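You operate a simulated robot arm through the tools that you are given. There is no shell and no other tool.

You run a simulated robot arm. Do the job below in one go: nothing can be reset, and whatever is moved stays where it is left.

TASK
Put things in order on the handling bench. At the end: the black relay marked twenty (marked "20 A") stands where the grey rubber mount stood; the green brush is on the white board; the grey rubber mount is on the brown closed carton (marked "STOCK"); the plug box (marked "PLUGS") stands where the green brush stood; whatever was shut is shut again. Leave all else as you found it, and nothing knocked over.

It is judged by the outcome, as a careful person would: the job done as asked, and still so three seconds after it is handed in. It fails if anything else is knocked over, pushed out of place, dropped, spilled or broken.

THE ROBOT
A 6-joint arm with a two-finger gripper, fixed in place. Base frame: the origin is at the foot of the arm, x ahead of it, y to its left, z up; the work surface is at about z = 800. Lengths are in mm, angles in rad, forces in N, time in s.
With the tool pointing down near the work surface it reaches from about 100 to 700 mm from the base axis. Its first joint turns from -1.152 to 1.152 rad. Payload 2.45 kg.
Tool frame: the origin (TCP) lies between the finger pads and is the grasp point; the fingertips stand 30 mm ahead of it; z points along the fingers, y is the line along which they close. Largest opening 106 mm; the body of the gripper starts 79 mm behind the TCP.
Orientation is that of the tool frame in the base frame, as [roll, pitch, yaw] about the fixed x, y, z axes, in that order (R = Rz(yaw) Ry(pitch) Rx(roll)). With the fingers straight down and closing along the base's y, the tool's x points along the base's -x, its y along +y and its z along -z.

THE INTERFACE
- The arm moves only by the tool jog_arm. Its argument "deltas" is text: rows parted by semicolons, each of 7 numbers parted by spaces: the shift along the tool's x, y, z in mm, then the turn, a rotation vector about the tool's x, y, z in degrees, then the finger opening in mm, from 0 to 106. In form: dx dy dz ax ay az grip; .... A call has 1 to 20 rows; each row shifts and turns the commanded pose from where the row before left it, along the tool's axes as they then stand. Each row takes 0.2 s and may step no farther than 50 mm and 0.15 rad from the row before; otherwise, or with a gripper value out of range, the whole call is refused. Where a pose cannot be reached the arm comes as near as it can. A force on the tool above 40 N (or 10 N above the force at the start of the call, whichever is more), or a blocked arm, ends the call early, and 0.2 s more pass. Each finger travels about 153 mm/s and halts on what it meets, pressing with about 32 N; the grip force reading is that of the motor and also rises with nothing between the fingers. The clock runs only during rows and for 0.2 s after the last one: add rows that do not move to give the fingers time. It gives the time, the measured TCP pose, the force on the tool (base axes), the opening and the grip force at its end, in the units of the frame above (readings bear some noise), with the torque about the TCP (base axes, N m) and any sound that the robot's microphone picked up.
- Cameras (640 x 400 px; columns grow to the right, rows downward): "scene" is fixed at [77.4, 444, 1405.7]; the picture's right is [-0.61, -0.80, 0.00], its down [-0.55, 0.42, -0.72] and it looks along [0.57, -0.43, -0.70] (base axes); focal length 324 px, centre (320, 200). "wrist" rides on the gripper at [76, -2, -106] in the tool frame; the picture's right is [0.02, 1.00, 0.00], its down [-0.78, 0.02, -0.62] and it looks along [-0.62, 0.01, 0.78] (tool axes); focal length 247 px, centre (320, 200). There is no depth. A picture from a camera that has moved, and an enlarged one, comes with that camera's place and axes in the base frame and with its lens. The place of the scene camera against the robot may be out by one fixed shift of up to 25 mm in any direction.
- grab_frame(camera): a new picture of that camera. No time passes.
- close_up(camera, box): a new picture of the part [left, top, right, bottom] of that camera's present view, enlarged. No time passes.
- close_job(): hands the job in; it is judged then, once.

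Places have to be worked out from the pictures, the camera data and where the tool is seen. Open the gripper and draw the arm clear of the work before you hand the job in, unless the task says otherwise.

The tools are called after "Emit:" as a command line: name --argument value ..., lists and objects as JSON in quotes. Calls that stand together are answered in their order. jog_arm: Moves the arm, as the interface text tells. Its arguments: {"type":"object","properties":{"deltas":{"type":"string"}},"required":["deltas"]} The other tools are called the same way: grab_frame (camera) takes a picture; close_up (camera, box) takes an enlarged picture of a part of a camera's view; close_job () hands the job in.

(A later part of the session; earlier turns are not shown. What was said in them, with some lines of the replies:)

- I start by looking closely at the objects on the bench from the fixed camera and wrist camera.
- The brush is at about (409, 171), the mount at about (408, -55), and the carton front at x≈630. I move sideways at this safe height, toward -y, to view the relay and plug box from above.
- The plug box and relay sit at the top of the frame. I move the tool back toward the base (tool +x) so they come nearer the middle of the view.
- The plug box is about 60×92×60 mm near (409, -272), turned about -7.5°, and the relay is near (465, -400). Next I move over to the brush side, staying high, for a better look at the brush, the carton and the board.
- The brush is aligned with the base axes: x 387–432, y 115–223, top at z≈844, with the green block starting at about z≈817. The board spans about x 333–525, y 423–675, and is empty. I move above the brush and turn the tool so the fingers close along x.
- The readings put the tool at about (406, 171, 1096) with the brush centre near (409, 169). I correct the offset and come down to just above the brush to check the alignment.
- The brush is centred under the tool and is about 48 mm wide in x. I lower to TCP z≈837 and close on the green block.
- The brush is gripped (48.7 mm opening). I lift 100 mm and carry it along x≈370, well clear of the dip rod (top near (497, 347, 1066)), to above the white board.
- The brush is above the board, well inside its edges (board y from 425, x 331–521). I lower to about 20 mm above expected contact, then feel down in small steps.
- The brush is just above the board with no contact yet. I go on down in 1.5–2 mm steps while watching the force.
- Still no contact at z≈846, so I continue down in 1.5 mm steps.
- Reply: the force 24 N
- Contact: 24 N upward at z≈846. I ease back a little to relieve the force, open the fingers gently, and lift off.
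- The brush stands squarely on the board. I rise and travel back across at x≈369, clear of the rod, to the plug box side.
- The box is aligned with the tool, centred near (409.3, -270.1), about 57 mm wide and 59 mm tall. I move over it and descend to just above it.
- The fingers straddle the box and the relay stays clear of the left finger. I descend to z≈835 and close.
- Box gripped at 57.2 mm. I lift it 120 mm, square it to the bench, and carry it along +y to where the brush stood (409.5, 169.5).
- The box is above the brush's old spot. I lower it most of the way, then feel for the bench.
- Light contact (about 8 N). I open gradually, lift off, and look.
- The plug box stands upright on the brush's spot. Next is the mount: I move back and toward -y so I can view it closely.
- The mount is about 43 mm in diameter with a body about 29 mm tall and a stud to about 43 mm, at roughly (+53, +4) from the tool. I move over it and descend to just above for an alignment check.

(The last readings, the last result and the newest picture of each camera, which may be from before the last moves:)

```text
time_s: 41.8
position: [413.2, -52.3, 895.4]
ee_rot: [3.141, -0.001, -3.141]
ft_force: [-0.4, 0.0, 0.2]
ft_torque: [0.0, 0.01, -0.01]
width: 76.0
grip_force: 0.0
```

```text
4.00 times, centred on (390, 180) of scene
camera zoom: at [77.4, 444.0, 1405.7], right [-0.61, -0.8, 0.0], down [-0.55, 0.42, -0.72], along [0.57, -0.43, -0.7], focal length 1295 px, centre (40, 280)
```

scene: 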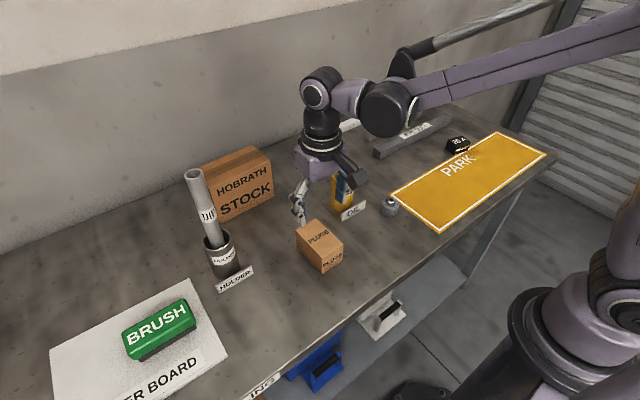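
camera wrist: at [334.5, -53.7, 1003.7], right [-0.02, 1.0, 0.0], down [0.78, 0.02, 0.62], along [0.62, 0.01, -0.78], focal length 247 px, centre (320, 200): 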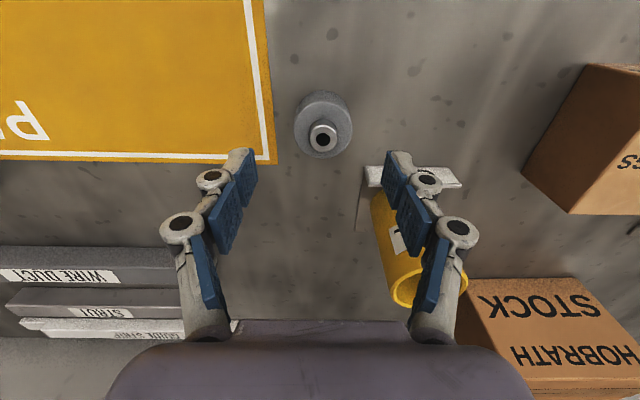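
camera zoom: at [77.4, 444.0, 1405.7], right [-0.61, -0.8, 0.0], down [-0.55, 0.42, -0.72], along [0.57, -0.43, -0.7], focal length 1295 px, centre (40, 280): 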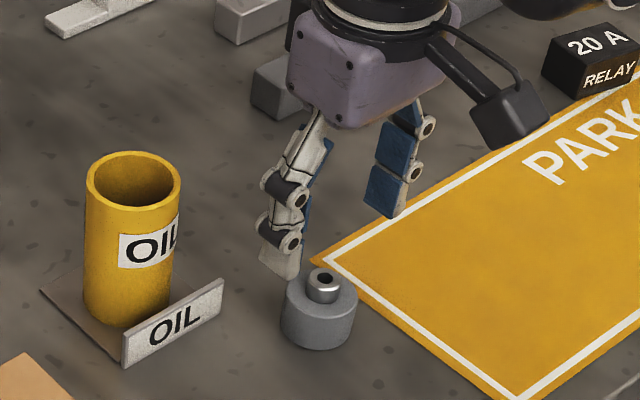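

The mount lies about 3 mm nearer the base than the TCP and 1 mm to +y. I correct that, lower to z≈836, and close on the rubber body.

Emit:
jog_arm --deltas "3 1 30 0 0 0 76; 0 0 32 0 0 0 76; 0 0 0 0 0 0 76; 0 0 0 0 0 0 60; 0 0 0 0 0 0 48; 0 0 0 0 0 0 38; 0 0 0 0 0 0 32; 0 0 0 0 0 0 32; 0 0 0 0 0 0 32"

Emit:
grab_frame --camera "wrist"

Emit:
close_up --camera "scene" --box '[330, 130, 450, 230]'

```text
time_s: 43.8
position: [410.8, -49.4, 834.0]
ee_rot: [3.141, -0.001, -3.139]
ft_force: [-0.1, 0.1, -0.1]
ft_torque: [0.06, 0.0, 0.02]
width: 42.9
grip_force: 31.6
```

```text
taken
camera wrist: at [333.0, -51.3, 941.9], right [-0.02, 1.0, 0.0], down [0.78, 0.02, 0.62], along [0.62, 0.01, -0.78], focal length 247 px, centre (320, 200)
```

wrist: 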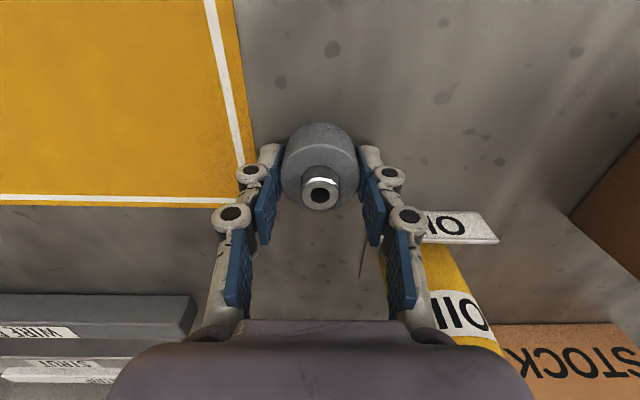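

```text
4.00 times, centred on (390, 180) of scene
camera zoom: at [77.4, 444.0, 1405.7], right [-0.61, -0.8, 0.0], down [-0.55, 0.42, -0.72], along [0.57, -0.43, -0.7], focal length 1295 px, centre (40, 280)
```

zoom: 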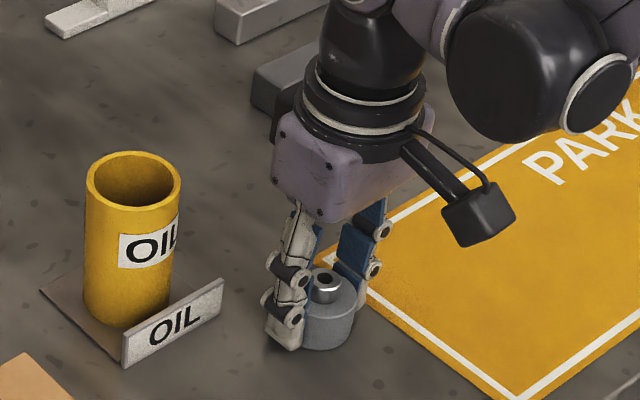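

The mount is gripped (42.9 mm) with its centre at the TCP, so its old spot is about (411, -49). I lift 165 mm and move diagonally over the oil cup, with ample height, to above the front left part of the STOCK carton.

Emit:
jog_arm --deltas "0 0 -20 0 0 0 32; 0 0 -50 0 0 0 32; 0 0 -50 0 0 0 32; 0 0 -45 0 0 0 32; -34 33.5 0 0 0 0 32; -34 33.5 0 0 0 0 32; -34 33.5 0 0 0 0 32; -34 33.5 0 0 0 0 32; -34 33.5 0 0 0 0 32; -34 33.5 0 0 0 0 32; -20 33.5 0 0 0 0 32; 0 0 0 0 0 0 32; 0 0 0 0 0 0 32; 0 0 0 0 0 0 32"

Emit:
grab_frame --camera "wrist"

Emit:
grab_frame --camera "scene"

```text
time_s: 46.8
position: [638.9, 188.8, 999.7]
ee_rot: [3.14, -0.001, -3.139]
ft_force: [0.4, 0.2, -0.3]
ft_torque: [-0.03, 0.02, 0.03]
width: 42.7
grip_force: 32.3
```

```text
taken
camera wrist: at [560.7, 186.8, 1108.6], right [-0.02, 1.0, 0.0], down [0.78, 0.02, 0.62], along [0.62, 0.01, -0.78], focal length 247 px, centre (320, 200)
```

wrist: 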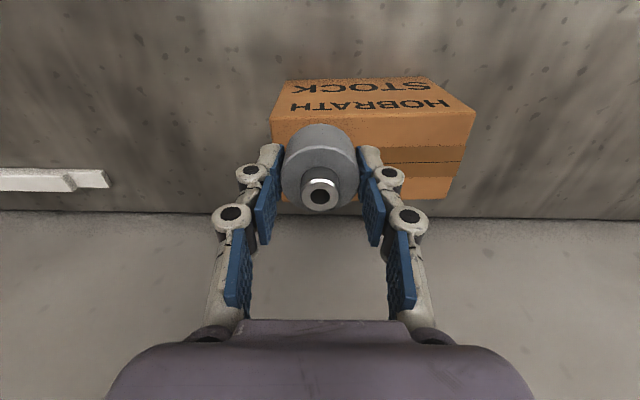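

```text
taken
```

scene: 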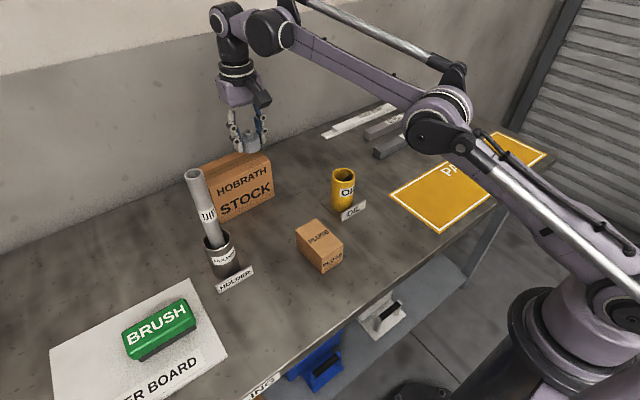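

I zoom in to fix the carton's top edges relative to the held mount.

Emit:
close_up --camera "wrist" --box '[240, 60, 500, 220]'

Emit:
close_up --camera "scene" --box '[180, 60, 320, 220]'

```text
2.46 times, centred on (370, 140) of wrist
camera zoom: at [560.7, 186.8, 1108.6], right [-0.02, 1.0, 0.0], down [0.78, 0.02, 0.62], along [0.62, 0.01, -0.78], focal length 608 px, centre (197, 348)
```

zoom: 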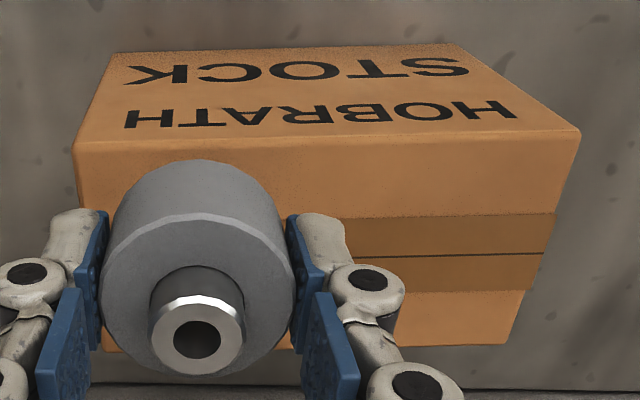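

```text
2.50 times, centred on (250, 140) of scene
camera zoom: at [77.4, 444.0, 1405.7], right [-0.61, -0.8, 0.0], down [-0.55, 0.42, -0.72], along [0.57, -0.43, -0.7], focal length 809 px, centre (495, 350)
```

zoom: 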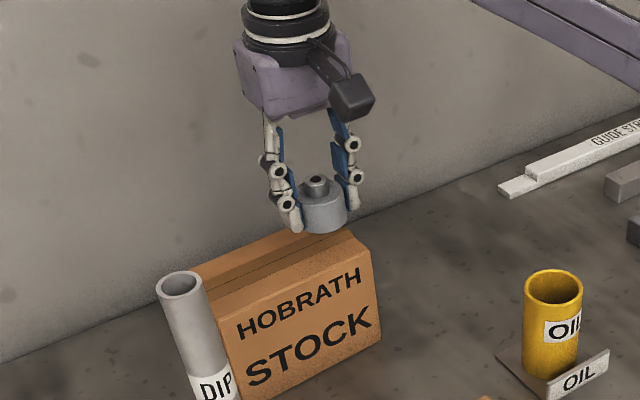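

The carton top spans about x 628–708, y 148–306, at z≈922. I move 26 mm farther in x and 8 mm in y, then come down to about 8 mm above contact.

Emit:
jog_arm --deltas "-26 8 0 0 0 0 32; 0 0 0 0 0 0 32; 0 0 20 0 0 0 32; 0 0 12 0 0 0 32; 0 0 0 0 0 0 32; 0 0 0 0 0 0 32"

Emit:
close_up --camera "scene" --box '[180, 60, 320, 220]'

Emit:
grab_frame --camera "wrist"

```text
time_s: 48.2
position: [644.8, 189.1, 967.7]
ee_rot: [-3.141, 0.0, -3.141]
ft_force: [-0.7, 0.5, -0.4]
ft_torque: [-0.01, -0.04, -0.02]
width: 42.5
grip_force: 31.6
out of reach, approached as far as the arm can: row 1
```

```text
2.50 times, centred on (250, 140) of scene
camera zoom: at [77.5, 444.0, 1405.7], right [-0.61, -0.8, 0.0], down [-0.55, 0.42, -0.72], along [0.57, -0.43, -0.7], focal length 809 px, centre (495, 350)
```

zoom: 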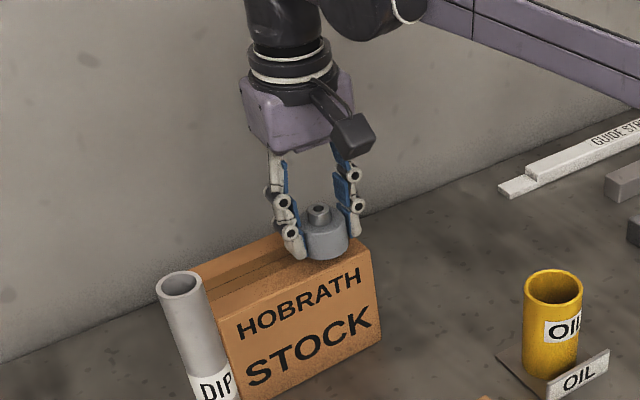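

```text
taken
camera wrist: at [565.7, 186.9, 1076.1], right [-0.02, 1.0, 0.0], down [0.78, 0.02, 0.62], along [0.62, 0.01, -0.78], focal length 247 px, centre (320, 200)
```

wrist: 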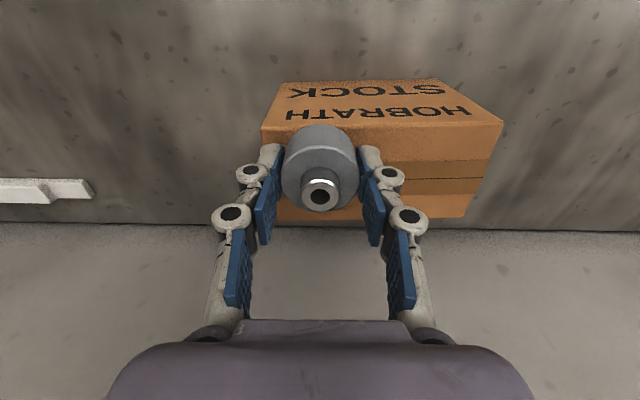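

The first move was clipped by the reach limit at that height, and the tool is now at about (645, 189, 968). Reach grows lower down, so I try moving farther out in small steps here, still above the carton top.

Emit:
jog_arm --deltas "-4 0 0 0 0 0 32; -4 0 0 0 0 0 32; -4 0 0 0 0 0 32; 0 0 0 0 0 0 32; 0 0 0 0 0 0 32"

Emit:
close_up --camera "wrist" --box '[220, 60, 520, 240]'

```text
time_s: 49.4
position: [654.2, 187.7, 966.3]
ee_rot: [-3.141, 0.001, -3.14]
ft_force: [0.7, -0.8, -0.6]
ft_torque: [0.01, 0.0, -0.01]
width: 42.6
grip_force: 32.4
```

```text
2.13 times, centred on (370, 150) of wrist
camera zoom: at [575.2, 186.2, 1075.1], right [-0.02, 1.0, 0.0], down [0.78, 0.02, 0.62], along [0.62, 0.01, -0.78], focal length 527 px, centre (213, 307)
```

zoom: 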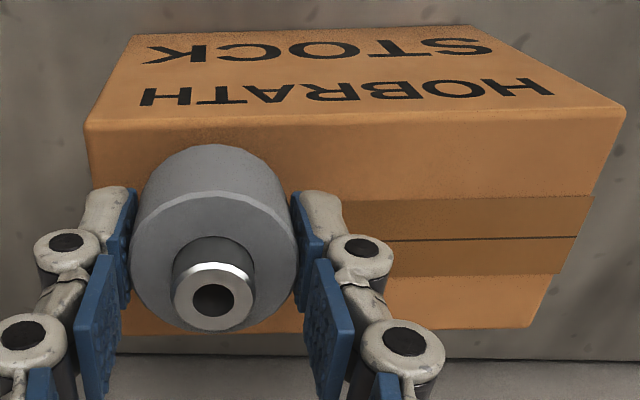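

The mount is now just inside the front edge, with about 2 mm of margin. I go 9 mm farther out, with a small step to -y to help the reach.

Emit:
jog_arm --deltas "-3 -2 2 0 0 0 32; -3 -1 1 0 0 0 32; -3 0 0 0 0 0 32; 0 0 0 0 0 0 32; 0 0 0 0 0 0 32"

Emit:
close_up --camera "wrist" --box '[220, 60, 520, 240]'

Emit:
close_up --camera "scene" --box '[180, 60, 320, 220]'

```text
time_s: 50.6
position: [655.9, 186.3, 965.4]
ee_rot: [-3.14, 0.0, -3.14]
ft_force: [-0.3, 0.8, -1.3]
ft_torque: [0.02, 0.03, 0.01]
width: 42.7
grip_force: 32.1
out of reach, approached as far as the arm can: row 1, 3
```

```text
2.13 times, centred on (370, 150) of wrist
camera zoom: at [576.3, 184.7, 1073.6], right [-0.02, 1.0, 0.0], down [0.78, 0.02, 0.62], along [0.62, 0.01, -0.78], focal length 527 px, centre (213, 307)
```

zoom: 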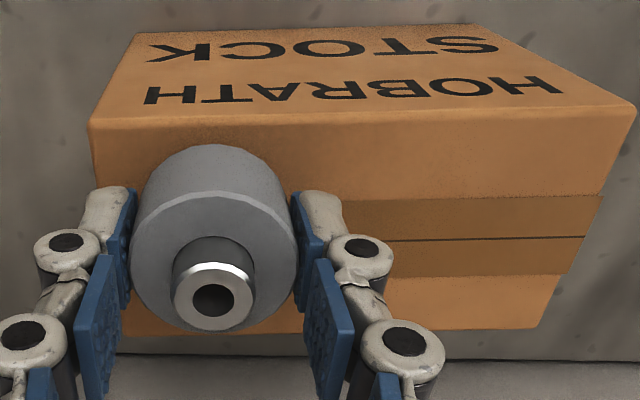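

```text
2.50 times, centred on (250, 140) of scene
camera zoom: at [77.5, 444.0, 1405.7], right [-0.61, -0.8, 0.0], down [-0.55, 0.42, -0.72], along [0.57, -0.43, -0.7], focal length 809 px, centre (495, 350)
```

zoom: 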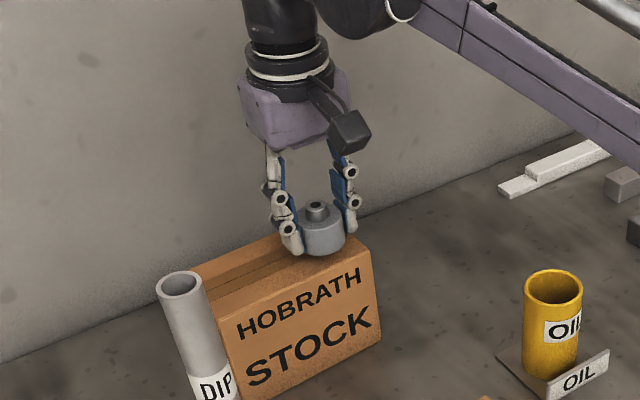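

I'm at the reach limit with the mount fully over the top (about 3 mm from the front edge, 17 mm from the left edge). I trade 8 mm of left margin for a bit more reach in x, at a slightly lower height.

Emit:
jog_arm --deltas "0 -4 1 0 0 0 32; 0 -4 1 0 0 0 32; -2 0 0 0 0 0 32; -2 0 0 0 0 0 32; -1 0 0 0 0 0 32; 0 0 0 0 0 0 32; 0 0 0 0 0 0 32"

Emit:
close_up --camera "wrist" --box '[220, 60, 520, 240]'

Emit:
close_up --camera "scene" --box '[200, 100, 300, 180]'

```text
time_s: 52.2
position: [658.1, 177.6, 963.3]
ee_rot: [-3.141, 0.0, -3.14]
ft_force: [-0.1, 0.7, 0.1]
ft_torque: [-0.01, 0.04, 0.02]
width: 42.6
grip_force: 31.5
```

```text
2.13 times, centred on (370, 150) of wrist
camera zoom: at [579.3, 176.2, 1071.1], right [-0.02, 1.0, 0.0], down [0.78, 0.02, 0.62], along [0.62, 0.01, -0.78], focal length 527 px, centre (213, 307)
```

zoom: 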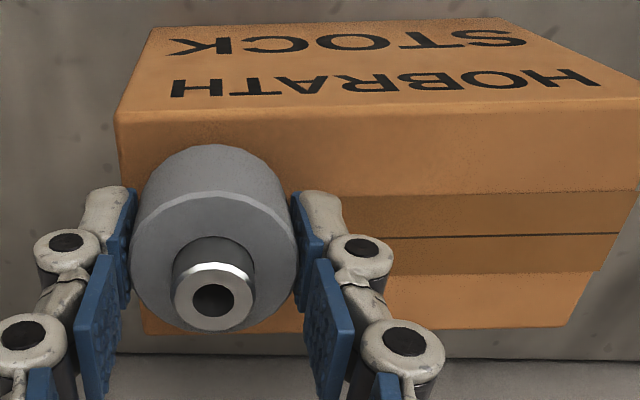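

```text
5.00 times, centred on (250, 140) of scene
camera zoom: at [77.5, 444.0, 1405.7], right [-0.61, -0.8, 0.0], down [-0.55, 0.42, -0.72], along [0.57, -0.43, -0.7], focal length 1619 px, centre (670, 500)
```

zoom: 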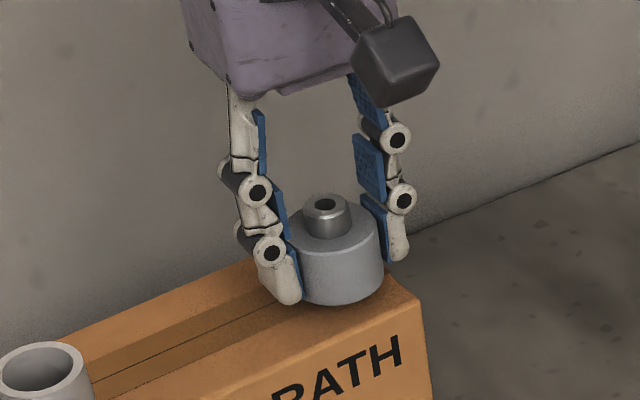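

The mount is now about 5–7 mm inside both the front and left edges. I feel downward in small steps for the carton top.

Emit:
jog_arm --deltas "0 0 1.5 0 0 0 32; 0 0 1.5 0 0 0 32; 0 0 0 0 0 0 32"

```text
time_s: 53.0
position: [658.1, 177.7, 961.5]
ee_rot: [-3.142, 0.0, -3.139]
ft_force: [-0.5, -0.1, -1.0]
ft_torque: [0.04, 0.02, 0.03]
width: 42.5
grip_force: 32.0
```

No contact yet, so I continue down.

Emit:
jog_arm --deltas "0 0 1.5 0 0 0 32; 0 0 1.5 0 0 0 32; 0 0 0 0 0 0 32"

```text
time_s: 53.8
position: [658.2, 179.9, 955.3]
ee_rot: [-3.14, 0.0, -3.138]
ft_force: [-0.3, 0.3, -0.8]
ft_torque: [0.0, 0.0, -0.01]
width: 42.5
grip_force: 31.9
```

Emit:
close_up --camera "scene" --box '[220, 120, 290, 170]'

Emit:
jog_arm --deltas "0 0 1.5 0 0 0 32; 0 0 0 0 0 0 32"

```text
8.00 times, centred on (255, 145) of scene
camera zoom: at [77.5, 444.0, 1405.7], right [-0.61, -0.8, 0.0], down [-0.55, 0.42, -0.72], along [0.57, -0.43, -0.7], focal length 2590 px, centre (840, 640)
```

zoom: 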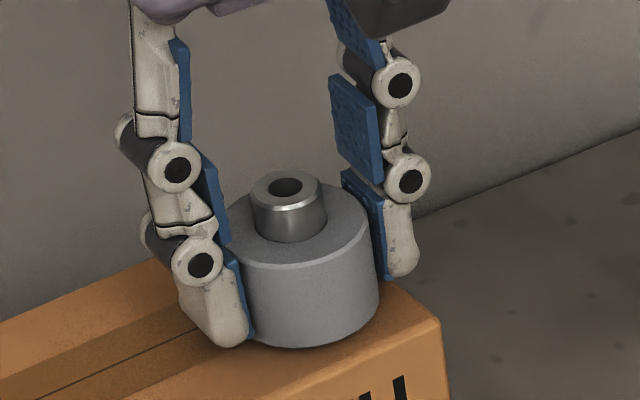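

```text
time_s: 54.4
position: [659.1, 179.4, 954.1]
ee_rot: [3.14, 0.0, -3.138]
ft_force: [-0.2, 0.4, -1.7]
ft_torque: [-0.01, 0.0, 0.03]
width: 42.5
grip_force: 31.7
```

It is very near the surface, but the force is still around zero. I take further 1 mm steps.

Emit:
jog_arm --deltas "0 0 1 0 0 0 32; 0 0 1 0 0 0 32; 0 0 0 0 0 0 32"

```text
time_s: 55.2
position: [657.7, 180.0, 953.1]
ee_rot: [3.141, -0.001, -3.14]
ft_force: [0.4, 0.1, -0.4]
ft_torque: [0.01, 0.0, -0.03]
width: 42.4
grip_force: 32.2
```

The force is still zero at z≈953, so I go on in 1 mm steps.

Emit:
jog_arm --deltas "0 0 1 0 0 0 32; 0 0 1 0 0 0 32; 0 0 0 0 0 0 32"

Emit:
close_up --camera "scene" --box '[220, 120, 290, 170]'

```text
time_s: 56.0
position: [657.6, 178.3, 953.1]
ee_rot: [-3.142, 0.001, -3.139]
ft_force: [8.6, 1.7, 31.0]
ft_torque: [0.03, -0.34, 0.01]
width: 42.8
grip_force: 31.8
```

```text
8.00 times, centred on (255, 145) of scene
camera zoom: at [77.0, 443.9, 1405.7], right [-0.61, -0.8, 0.0], down [-0.55, 0.42, -0.72], along [0.57, -0.43, -0.7], focal length 2590 px, centre (840, 640)
```

zoom: 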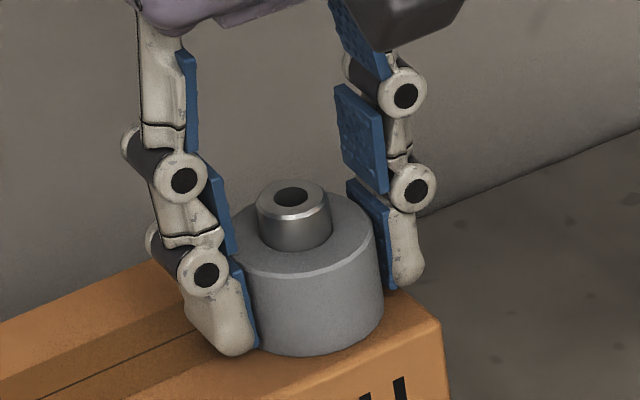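

Contact confirmed (31 N). I ease up slightly, open the fingers, and back straight out toward the base before lifting, so the reach limit can't drag the fingers into the mount.

Emit:
jog_arm --deltas "0 0 -1.5 0 0 0 32; 0 0 0 0 0 0 40; 0 0 0 0 0 0 50; 0 0 0 0 0 0 62; 0 0 0 0 0 0 76; 0 0 0 0 0 0 76; 0 0 -4 0 0 0 76; 20 0 0 0 0 0 76; 30 0 0 0 0 0 76; 30 0 0 0 0 0 76; 0 0 -40 0 0 0 76; 0 0 0 0 0 0 76; 0 0 0 0 0 0 76"

Emit:
grab_frame --camera "scene"

Emit:
grab_frame --camera "wrist"

Emit:
close_up --camera "scene" --box '[180, 120, 320, 220]'

```text
time_s: 58.8
position: [575.4, 177.7, 997.3]
ee_rot: [3.141, 0.0, -3.14]
ft_force: [-0.4, 0.0, -0.4]
ft_torque: [0.01, 0.0, 0.01]
width: 76.1
grip_force: 0.1
```

```text
taken
```

scene: 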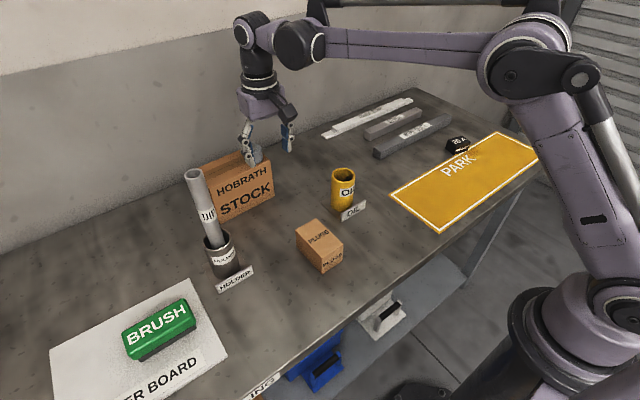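

```text
taken
camera wrist: at [497.1, 175.5, 1105.3], right [-0.02, 1.0, 0.0], down [0.78, 0.02, 0.62], along [0.62, 0.01, -0.78], focal length 247 px, centre (320, 200)
```

wrist: 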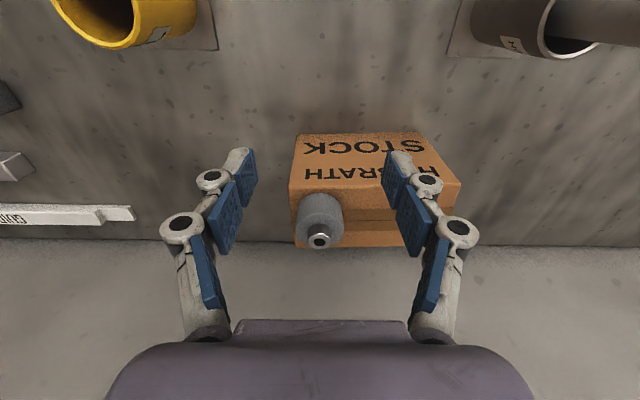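

```text
4.00 times, centred on (250, 170) of scene
camera zoom: at [77.4, 444.0, 1405.7], right [-0.61, -0.8, 0.0], down [-0.55, 0.42, -0.72], along [0.57, -0.43, -0.7], focal length 1295 px, centre (600, 320)
```

zoom: 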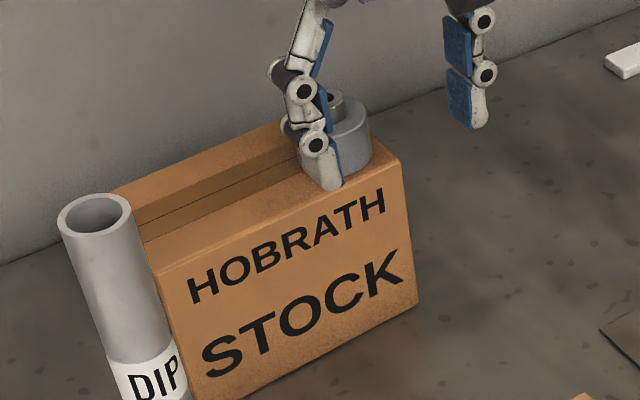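

The mount stands on the carton. Now for the relay: I rise and travel over to (397, -380) at z≈1030 to view it.

Emit:
jog_arm --deltas "20 0 -35 0 0 0 76; 14 -46.5 0 0 0 0 76; 14 -46.5 0 0 0 0 76; 14 -46.5 0 0 0 0 76; 14 -46.5 0 0 0 0 76; 14 -46.5 0 0 0 0 76; 14 -46.5 0 0 0 0 76; 14 -46.5 0 0 0 0 76; 14 -46.5 0 0 0 0 76; 14 -46.5 0 0 0 0 76; 14 -46.5 0 0 0 0 76; 14 -46.5 0 0 0 0 76; 14 -46.5 0 0 0 0 76; 0 0 0 0 0 0 76; 0 0 0 0 0 0 76"

Emit:
grab_frame --camera "wrist"

Emit:
close_up --camera "wrist" --box '[220, 60, 420, 190]'

Emit:
grab_frame --camera "scene"

```text
time_s: 62.0
position: [391.3, -377.6, 1032.2]
ee_rot: [-3.141, 0.0, -3.138]
ft_force: [-0.1, -0.5, 0.9]
ft_torque: [-0.02, -0.02, -0.03]
width: 76.1
grip_force: 0.1
```

```text
taken
camera wrist: at [313.9, -379.7, 1139.7], right [-0.02, 1.0, 0.0], down [0.78, 0.02, 0.62], along [0.62, 0.01, -0.78], focal length 247 px, centre (320, 200)
```

wrist: 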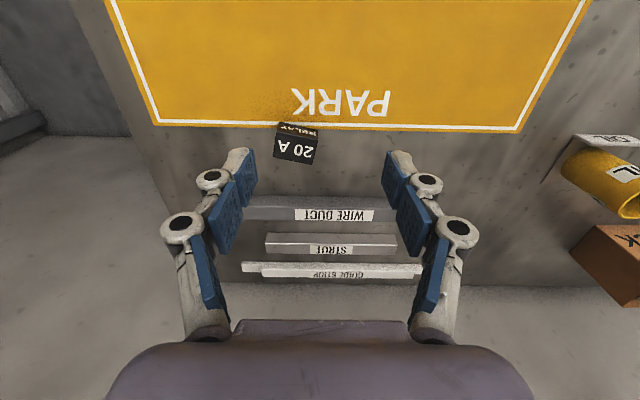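

```text
3.08 times, centred on (320, 125) of wrist
camera zoom: at [313.9, -379.7, 1139.7], right [-0.02, 1.0, 0.0], down [0.78, 0.02, 0.62], along [0.62, 0.01, -0.78], focal length 760 px, centre (320, 431)
```

zoom: 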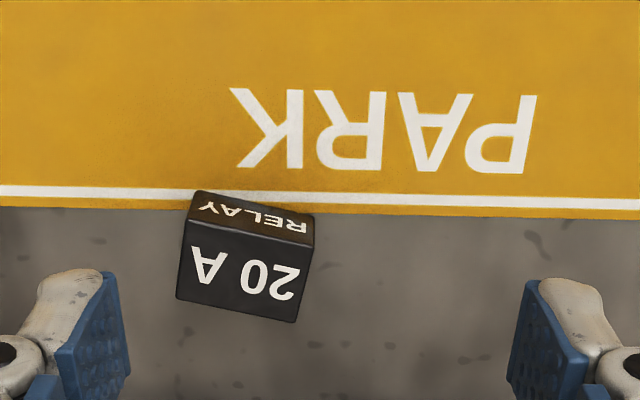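

```text
taken
```

scene: 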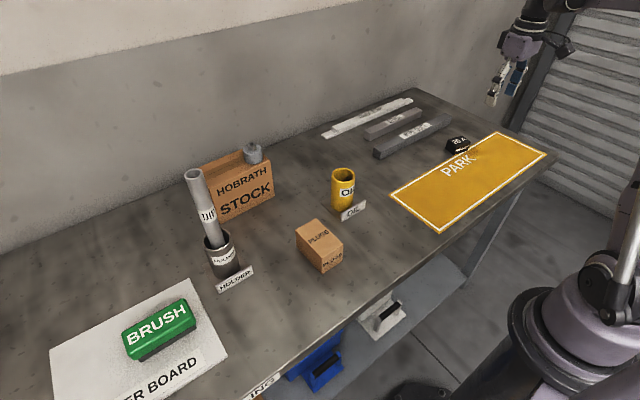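

The mount is visibly standing on the carton. The relay is about 55×38×34 mm, turned about -12°, centred about (+78, -33) from the tool. I move above it, align the yaw, and descend to a check height.

Emit:
jog_arm --deltas "-39.2 -16.6 0 0 0 0 84; -39.1 -16.6 0 0 0 0 84; 0 0 0 0 0 6 84; 0 0 0 0 0 6 84; 0 0 45 0 0 0 84; 0 0 45 0 0 0 84; 0 0 40 0 0 0 84; 0 0 0 0 0 0 84; 0 0 0 0 0 0 84"

Emit:
grab_frame --camera "wrist"

Emit:
close_up --camera "wrist" --box '[220, 60, 420, 190]'

Emit:
close_up --camera "scene" --box '[400, 80, 540, 190]'

```text
time_s: 64.0
position: [471.0, -414.4, 898.8]
ee_rot: [-3.14, 0.001, 2.933]
ft_force: [-0.2, 0.3, 0.7]
ft_torque: [-0.01, 0.01, 0.0]
width: 83.7
grip_force: 0.1
```

```text
taken
camera wrist: at [393.7, -399.1, 1007.5], right [0.19, 0.98, 0.0], down [0.77, -0.15, 0.62], along [0.61, -0.11, -0.78], focal length 247 px, centre (320, 200)
```

wrist: 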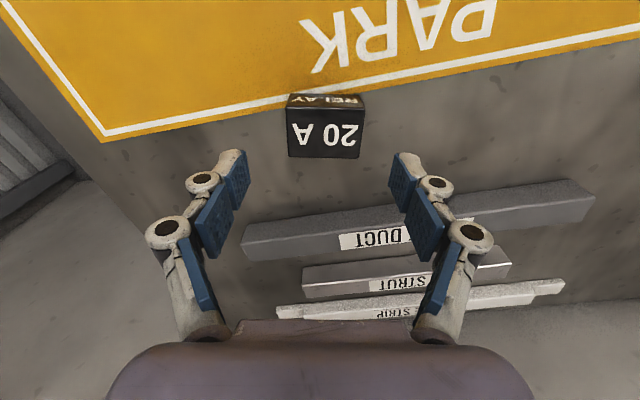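

```text
3.08 times, centred on (320, 125) of wrist
camera zoom: at [393.7, -399.1, 1007.5], right [0.19, 0.98, 0.0], down [0.77, -0.15, 0.62], along [0.61, -0.11, -0.78], focal length 760 px, centre (320, 431)
```

zoom: 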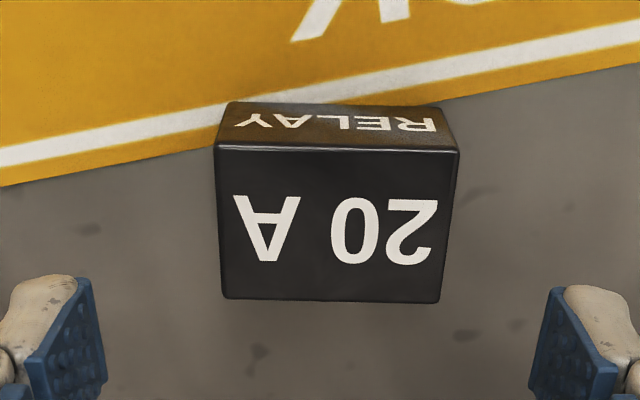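

```text
3.64 times, centred on (470, 135) of scene
camera zoom: at [77.4, 444.0, 1405.7], right [-0.61, -0.8, 0.0], down [-0.55, 0.42, -0.72], along [0.57, -0.43, -0.7], focal length 1177 px, centre (-226, 436)
```

zoom: 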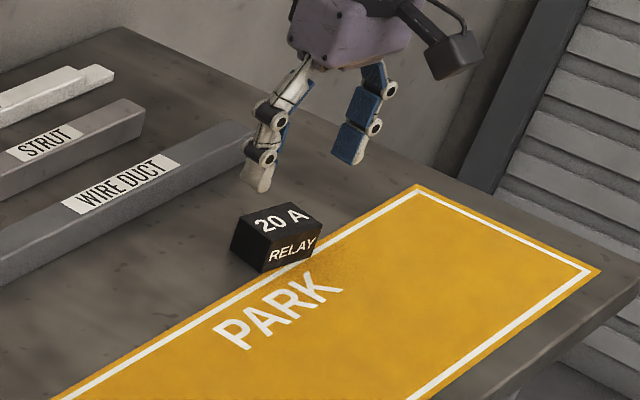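

The relay's sides are aligned with the tool, and its centre is about 3 mm to tool +y. I correct that, lower to z≈836, and grip.

Emit:
jog_arm --deltas "0 2.8 30 0 0 0 84; 0 0 32 0 0 0 84; 0 0 0 0 0 0 84; 0 0 0 0 0 0 70; 0 0 0 0 0 0 58; 0 0 0 0 0 0 48; 0 0 0 0 0 0 44; 0 0 0 0 0 0 44; 0 0 0 0 0 0 44"

Emit:
grab_frame --camera "wrist"

Emit:
close_up --camera "scene" --box '[400, 80, 540, 190]'

```text
time_s: 66.0
position: [472.4, -409.5, 838.2]
ee_rot: [3.141, -0.001, 2.933]
ft_force: [-0.2, -0.4, 0.4]
ft_torque: [0.04, -0.01, 0.04]
width: 55.0
grip_force: 31.7
```

```text
taken
camera wrist: at [394.7, -395.6, 945.7], right [0.19, 0.98, 0.0], down [0.77, -0.15, 0.62], along [0.61, -0.11, -0.78], focal length 247 px, centre (320, 200)
```

wrist: 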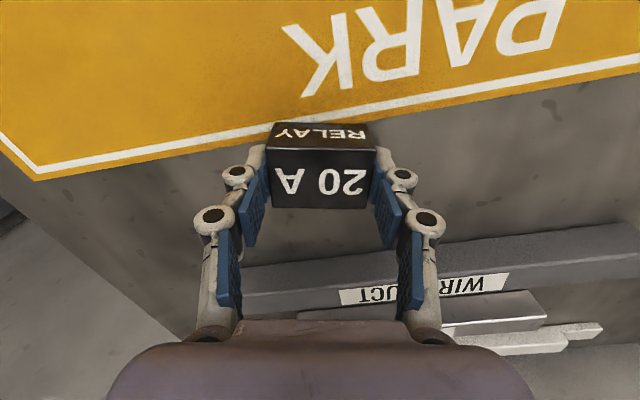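

```text
3.64 times, centred on (470, 135) of scene
camera zoom: at [77.4, 444.0, 1405.7], right [-0.61, -0.8, 0.0], down [-0.55, 0.42, -0.72], along [0.57, -0.43, -0.7], focal length 1177 px, centre (-226, 436)
```

zoom: 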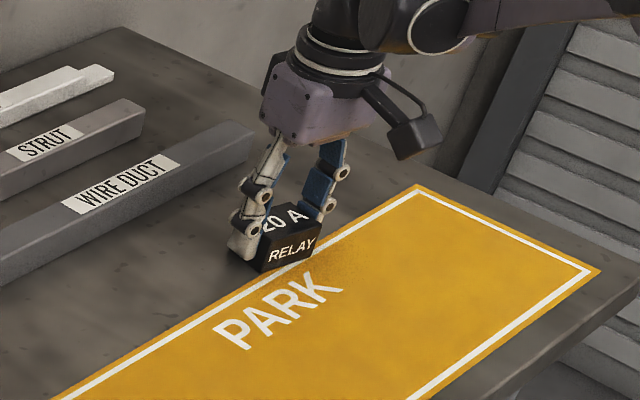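

The relay is gripped at 55.0 mm. I lift 60 mm, square it up, and carry it over the empty mat to the mount's old spot (411, -49.5).

Emit:
jog_arm --deltas "0 0 -20 0 0 0 44; 0 0 -40 0 0 0 44; 0 0 0 0 0 -6 44; 0 0 0 0 0 -6 44; 7.4 45 0 0 0 0 44; 7.4 45 0 0 0 0 44; 7.4 45 0 0 0 0 44; 7.4 45 0 0 0 0 44; 7.4 45 0 0 0 0 44; 7.4 45 0 0 0 0 44; 7.4 45 0 0 0 0 44; 7.5 45.3 0 0 0 0 44; 0 0 0 0 0 0 44; 0 0 0 0 0 0 44; 0 0 0 0 0 0 44"

Emit:
grab_frame --camera "wrist"

Emit:
close_up --camera "wrist" --box '[220, 60, 420, 190]'

Emit:
close_up --camera "scene" --box '[330, 130, 450, 230]'

```text
time_s: 69.2
position: [409.8, -50.9, 900.1]
ee_rot: [3.141, 0.0, -3.139]
ft_force: [0.6, -0.3, 0.2]
ft_torque: [0.02, 0.02, 0.01]
width: 55.3
grip_force: 32.4
```

```text
taken
camera wrist: at [331.0, -53.3, 1008.8], right [-0.02, 1.0, 0.0], down [0.78, 0.02, 0.62], along [0.62, 0.01, -0.78], focal length 247 px, centre (320, 200)
```

wrist: 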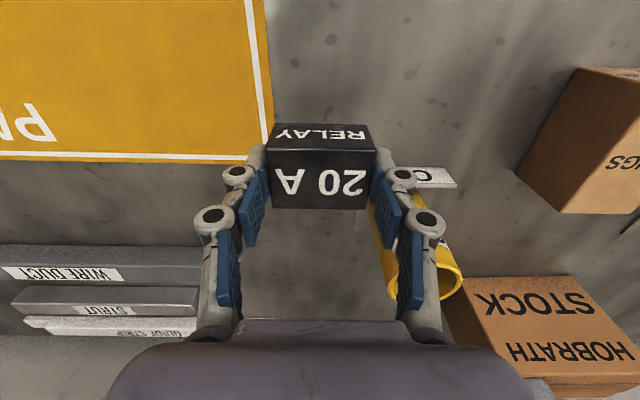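

```text
3.08 times, centred on (320, 125) of wrist
camera zoom: at [331.0, -53.3, 1008.8], right [-0.02, 1.0, 0.0], down [0.78, 0.02, 0.62], along [0.62, 0.01, -0.78], focal length 760 px, centre (320, 431)
```

zoom: 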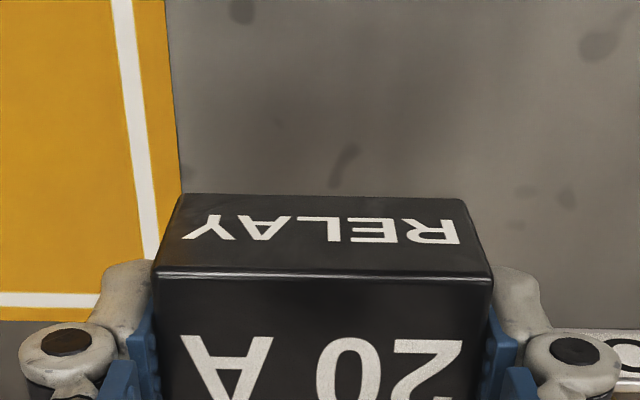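

```text
4.00 times, centred on (390, 180) of scene
camera zoom: at [77.4, 444.0, 1405.7], right [-0.61, -0.8, 0.0], down [-0.55, 0.42, -0.72], along [0.57, -0.43, -0.7], focal length 1295 px, centre (40, 280)
```

zoom: 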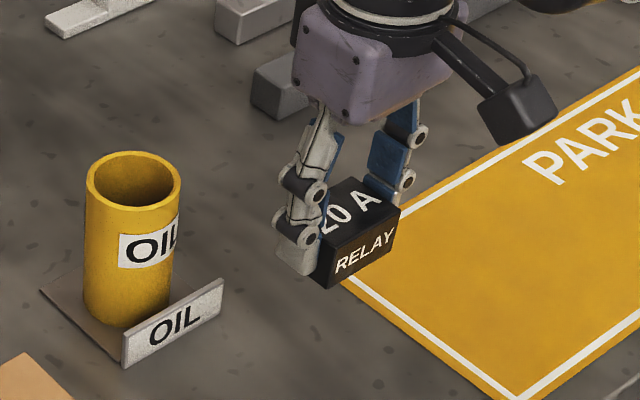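

Compared with the pre-grip picture of the mount, the mat corner and bench spots match to within about 2 mm. I nudge 1 mm back in x, lower to near the bench, and then feel for contact.

Emit:
jog_arm --deltas "1 0 25 0 0 0 44; 0 0 25 0 0 0 44; 0 0 6 0 0 0 44; 0 0 0 0 0 0 44; 0 0 0 0 0 0 44"

Emit:
jog_arm --deltas "0 0 1.5 0 0 0 44; 0 0 1.5 0 0 0 44; 0 0 0 0 0 0 44"

```text
time_s: 70.4
position: [408.0, -51.5, 845.2]
ee_rot: [3.141, 0.001, -3.139]
ft_force: [0.4, -0.9, -0.8]
ft_torque: [0.02, 0.0, -0.02]
width: 55.1
grip_force: 32.4
```

```text
time_s: 71.2
position: [408.2, -52.5, 841.6]
ee_rot: [3.141, 0.0, -3.141]
ft_force: [-0.2, -0.7, -1.0]
ft_torque: [-0.02, -0.01, -0.02]
width: 55.0
grip_force: 32.0
```

No contact yet at z≈841, so I continue in small steps.

Emit:
jog_arm --deltas "0 0 1.5 0 0 0 44; 0 0 1.5 0 0 0 44; 0 0 0 0 0 0 44"

```text
time_s: 72.0
position: [409.8, -50.2, 838.2]
ee_rot: [3.141, 0.0, -3.14]
ft_force: [-0.9, 0.3, -0.6]
ft_torque: [0.03, -0.05, -0.02]
width: 54.7
grip_force: 32.2
```

Still free at z≈838; I take two more 1 mm steps.

Emit:
jog_arm --deltas "0 0 1 0 0 0 44; 0 0 1 0 0 0 44; 0 0 0 0 0 0 44"

```text
time_s: 72.8
position: [410.2, -51.7, 836.7]
ee_rot: [-3.142, 0.001, -3.141]
ft_force: [-2.4, 0.1, 27.8]
ft_torque: [-0.01, 0.03, 0.02]
width: 55.3
grip_force: 31.9
```

Contact (28 N) at z≈837. I ease up 1 mm, open gently, lift clear, and check.

Emit:
jog_arm --deltas "0 0 -1 0 0 0 44; 0 0 0 0 0 0 52; 0 0 0 0 0 0 60; 0 0 0 0 0 0 70; 0 0 0 0 0 0 76; 0 0 0 0 0 0 76; 0 0 -30 0 0 0 76; 0 0 -40 0 0 0 76; 0 0 -45 0 0 0 76; 40 0 -20 0 0 0 76; 45 0 -30 0 0 0 76; 45 0 0 0 0 0 76; 0 0 0 0 0 0 76; 0 0 0 0 0 0 76"

Emit:
grab_frame --camera "scene"

Emit:
grab_frame --camera "wrist"

Emit:
close_up --camera "scene" --box '[180, 120, 460, 280]'

```text
refused: row 11 steps farther than a row can; nothing moved
```

```text
taken
```

scene: 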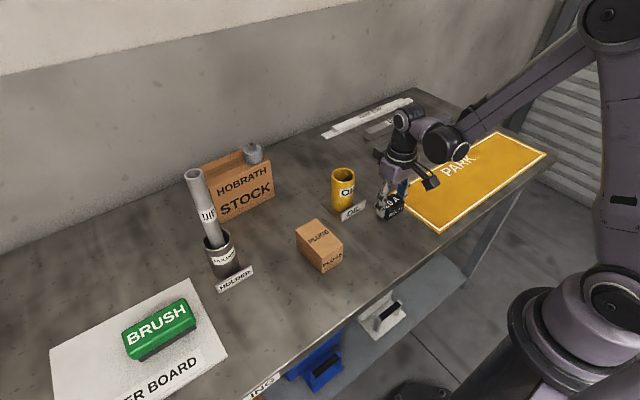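

```text
taken
camera wrist: at [331.5, -52.4, 945.3], right [-0.02, 1.0, 0.0], down [0.78, 0.02, 0.62], along [0.62, 0.01, -0.78], focal length 247 px, centre (320, 200)
```

wrist: 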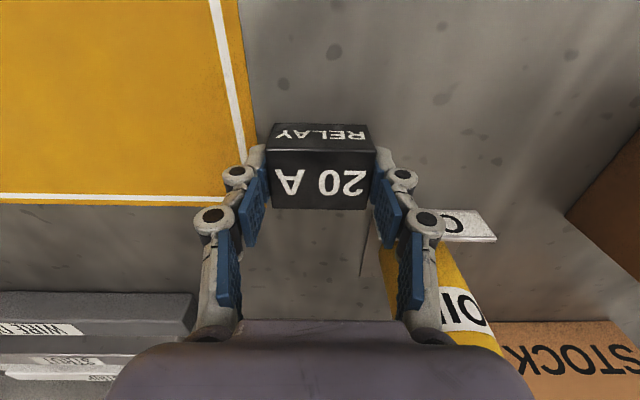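

```text
2.29 times, centred on (320, 200) of scene
camera zoom: at [77.1, 444.0, 1405.7], right [-0.61, -0.8, 0.0], down [-0.55, 0.42, -0.72], along [0.57, -0.43, -0.7], focal length 740 px, centre (320, 200)
```

zoom: 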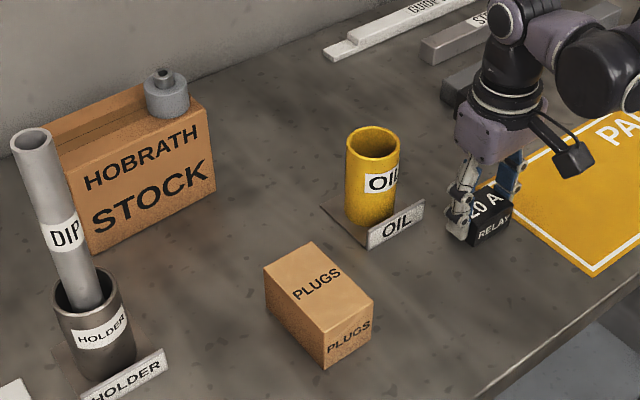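

The call was refused over one row's step length, and nothing moved. The view matches the mount-grip picture to about 1 mm. I repeat the release with smaller steps.

Emit:
jog_arm --deltas "0 0 -1 0 0 0 44; 0 0 0 0 0 0 52; 0 0 0 0 0 0 60; 0 0 0 0 0 0 70; 0 0 0 0 0 0 76; 0 0 0 0 0 0 76; 0 0 -30 0 0 0 76; 0 0 -40 0 0 0 76; 0 0 -45 0 0 0 76; 40 0 -20 0 0 0 76; 40 0 -20 0 0 0 76; 45 0 0 0 0 0 76; 0 0 0 0 0 0 76; 0 0 0 0 0 0 76"

Emit:
grab_frame --camera "scene"

Emit:
grab_frame --camera "wrist"

Emit:
close_up --camera "scene" --box '[180, 120, 460, 280]'

```text
time_s: 75.8
position: [279.3, -50.1, 993.5]
ee_rot: [3.141, -0.001, -3.141]
ft_force: [-0.8, 0.4, -0.5]
ft_torque: [-0.02, 0.01, 0.02]
width: 76.1
grip_force: 0.1
```

```text
taken
```

scene: 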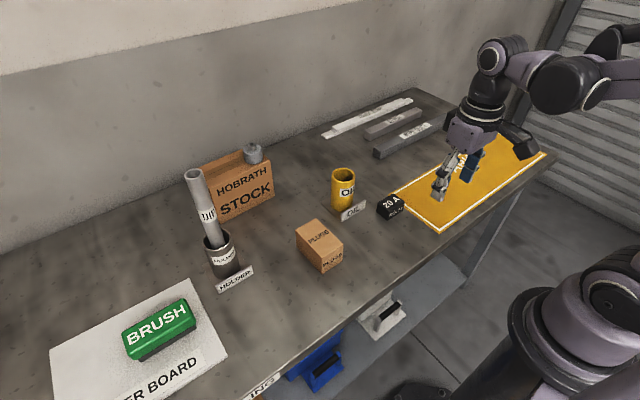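

```text
taken
camera wrist: at [201.5, -52.3, 1101.7], right [-0.02, 1.0, 0.0], down [0.78, 0.02, 0.62], along [0.62, 0.01, -0.78], focal length 247 px, centre (320, 200)
```

wrist: 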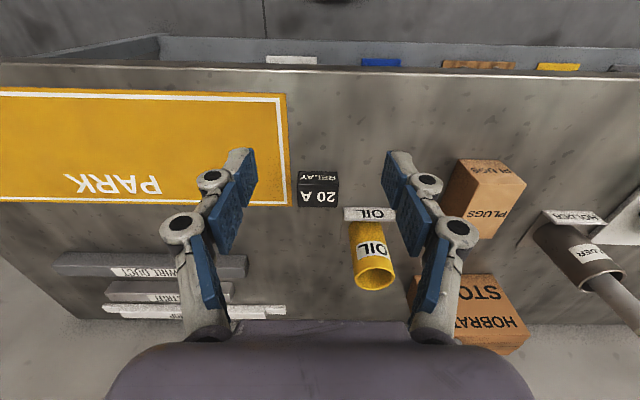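

```text
2.29 times, centred on (320, 200) of scene
camera zoom: at [77.4, 444.0, 1405.7], right [-0.61, -0.8, 0.0], down [-0.55, 0.42, -0.72], along [0.57, -0.43, -0.7], focal length 740 px, centre (320, 200)
```

zoom: 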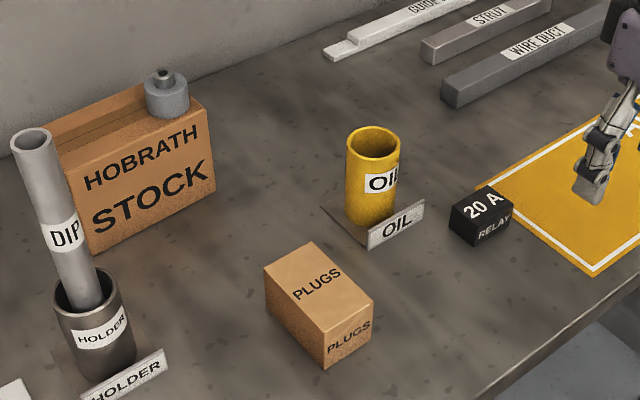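

Everything is in place: relay on the mount's spot, brush on the board, mount on the carton, plug box on the brush's spot, and nothing was opened. I open the gripper fully and raise the arm clear.

Emit:
jog_arm --deltas "0 0 -40 0 0 0 106; 0 0 -40 0 0 0 106; 0 0 0 0 0 0 106; 0 0 0 0 0 0 106; 0 0 0 0 0 0 106"

Emit:
grab_frame --camera "scene"

```text
time_s: 77.0
position: [283.4, -51.4, 1074.1]
ee_rot: [-3.14, 0.0, -3.14]
ft_force: [-1.3, 0.5, -0.8]
ft_torque: [0.0, -0.01, 0.03]
width: 106.0
grip_force: 0.0
```

```text
taken
```

scene: 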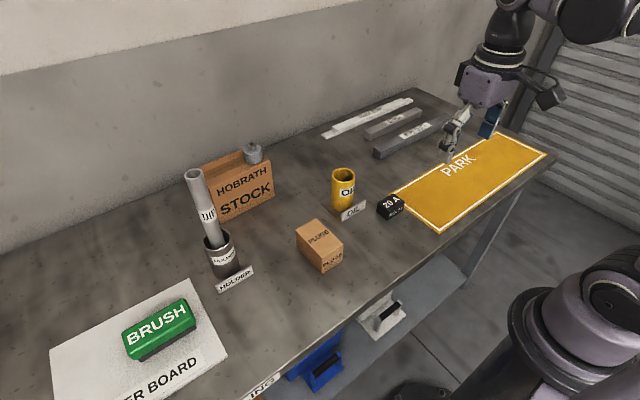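

The last picture shows all four objects standing in place, the rest of the bench untouched, and the arm clear with its gripper open. I hand the job in.

Emit:
close_job

```text
The job is handed in.
```

The bench is in order and the job is handed in. I don't have the judge's result yet.

- **Relay ("20 A"):** it stands where the grey rubber mount stood. The wrist view matched the one taken when I gripped the mount to about 1 mm.
- **Green brush:** it lies flat on the white board, clear of the board's edges and label.
- **Grey rubber mount:** it stands on the STOCK carton near its front corner, about 5–7 mm in from the two nearest edges. The arm could not reach further over the carton, so it could not go nearer the middle.
- **Plug box ("PLUGS"):** it stands where the brush stood, with its long side pointing away from the arm rather than along the bench as the brush lay.

Nothing was opened, so nothing needed shutting. In the last picture everything else looked as it was at the start, with nothing knocked over. I opened the gripper and drew the arm clear before handing in.
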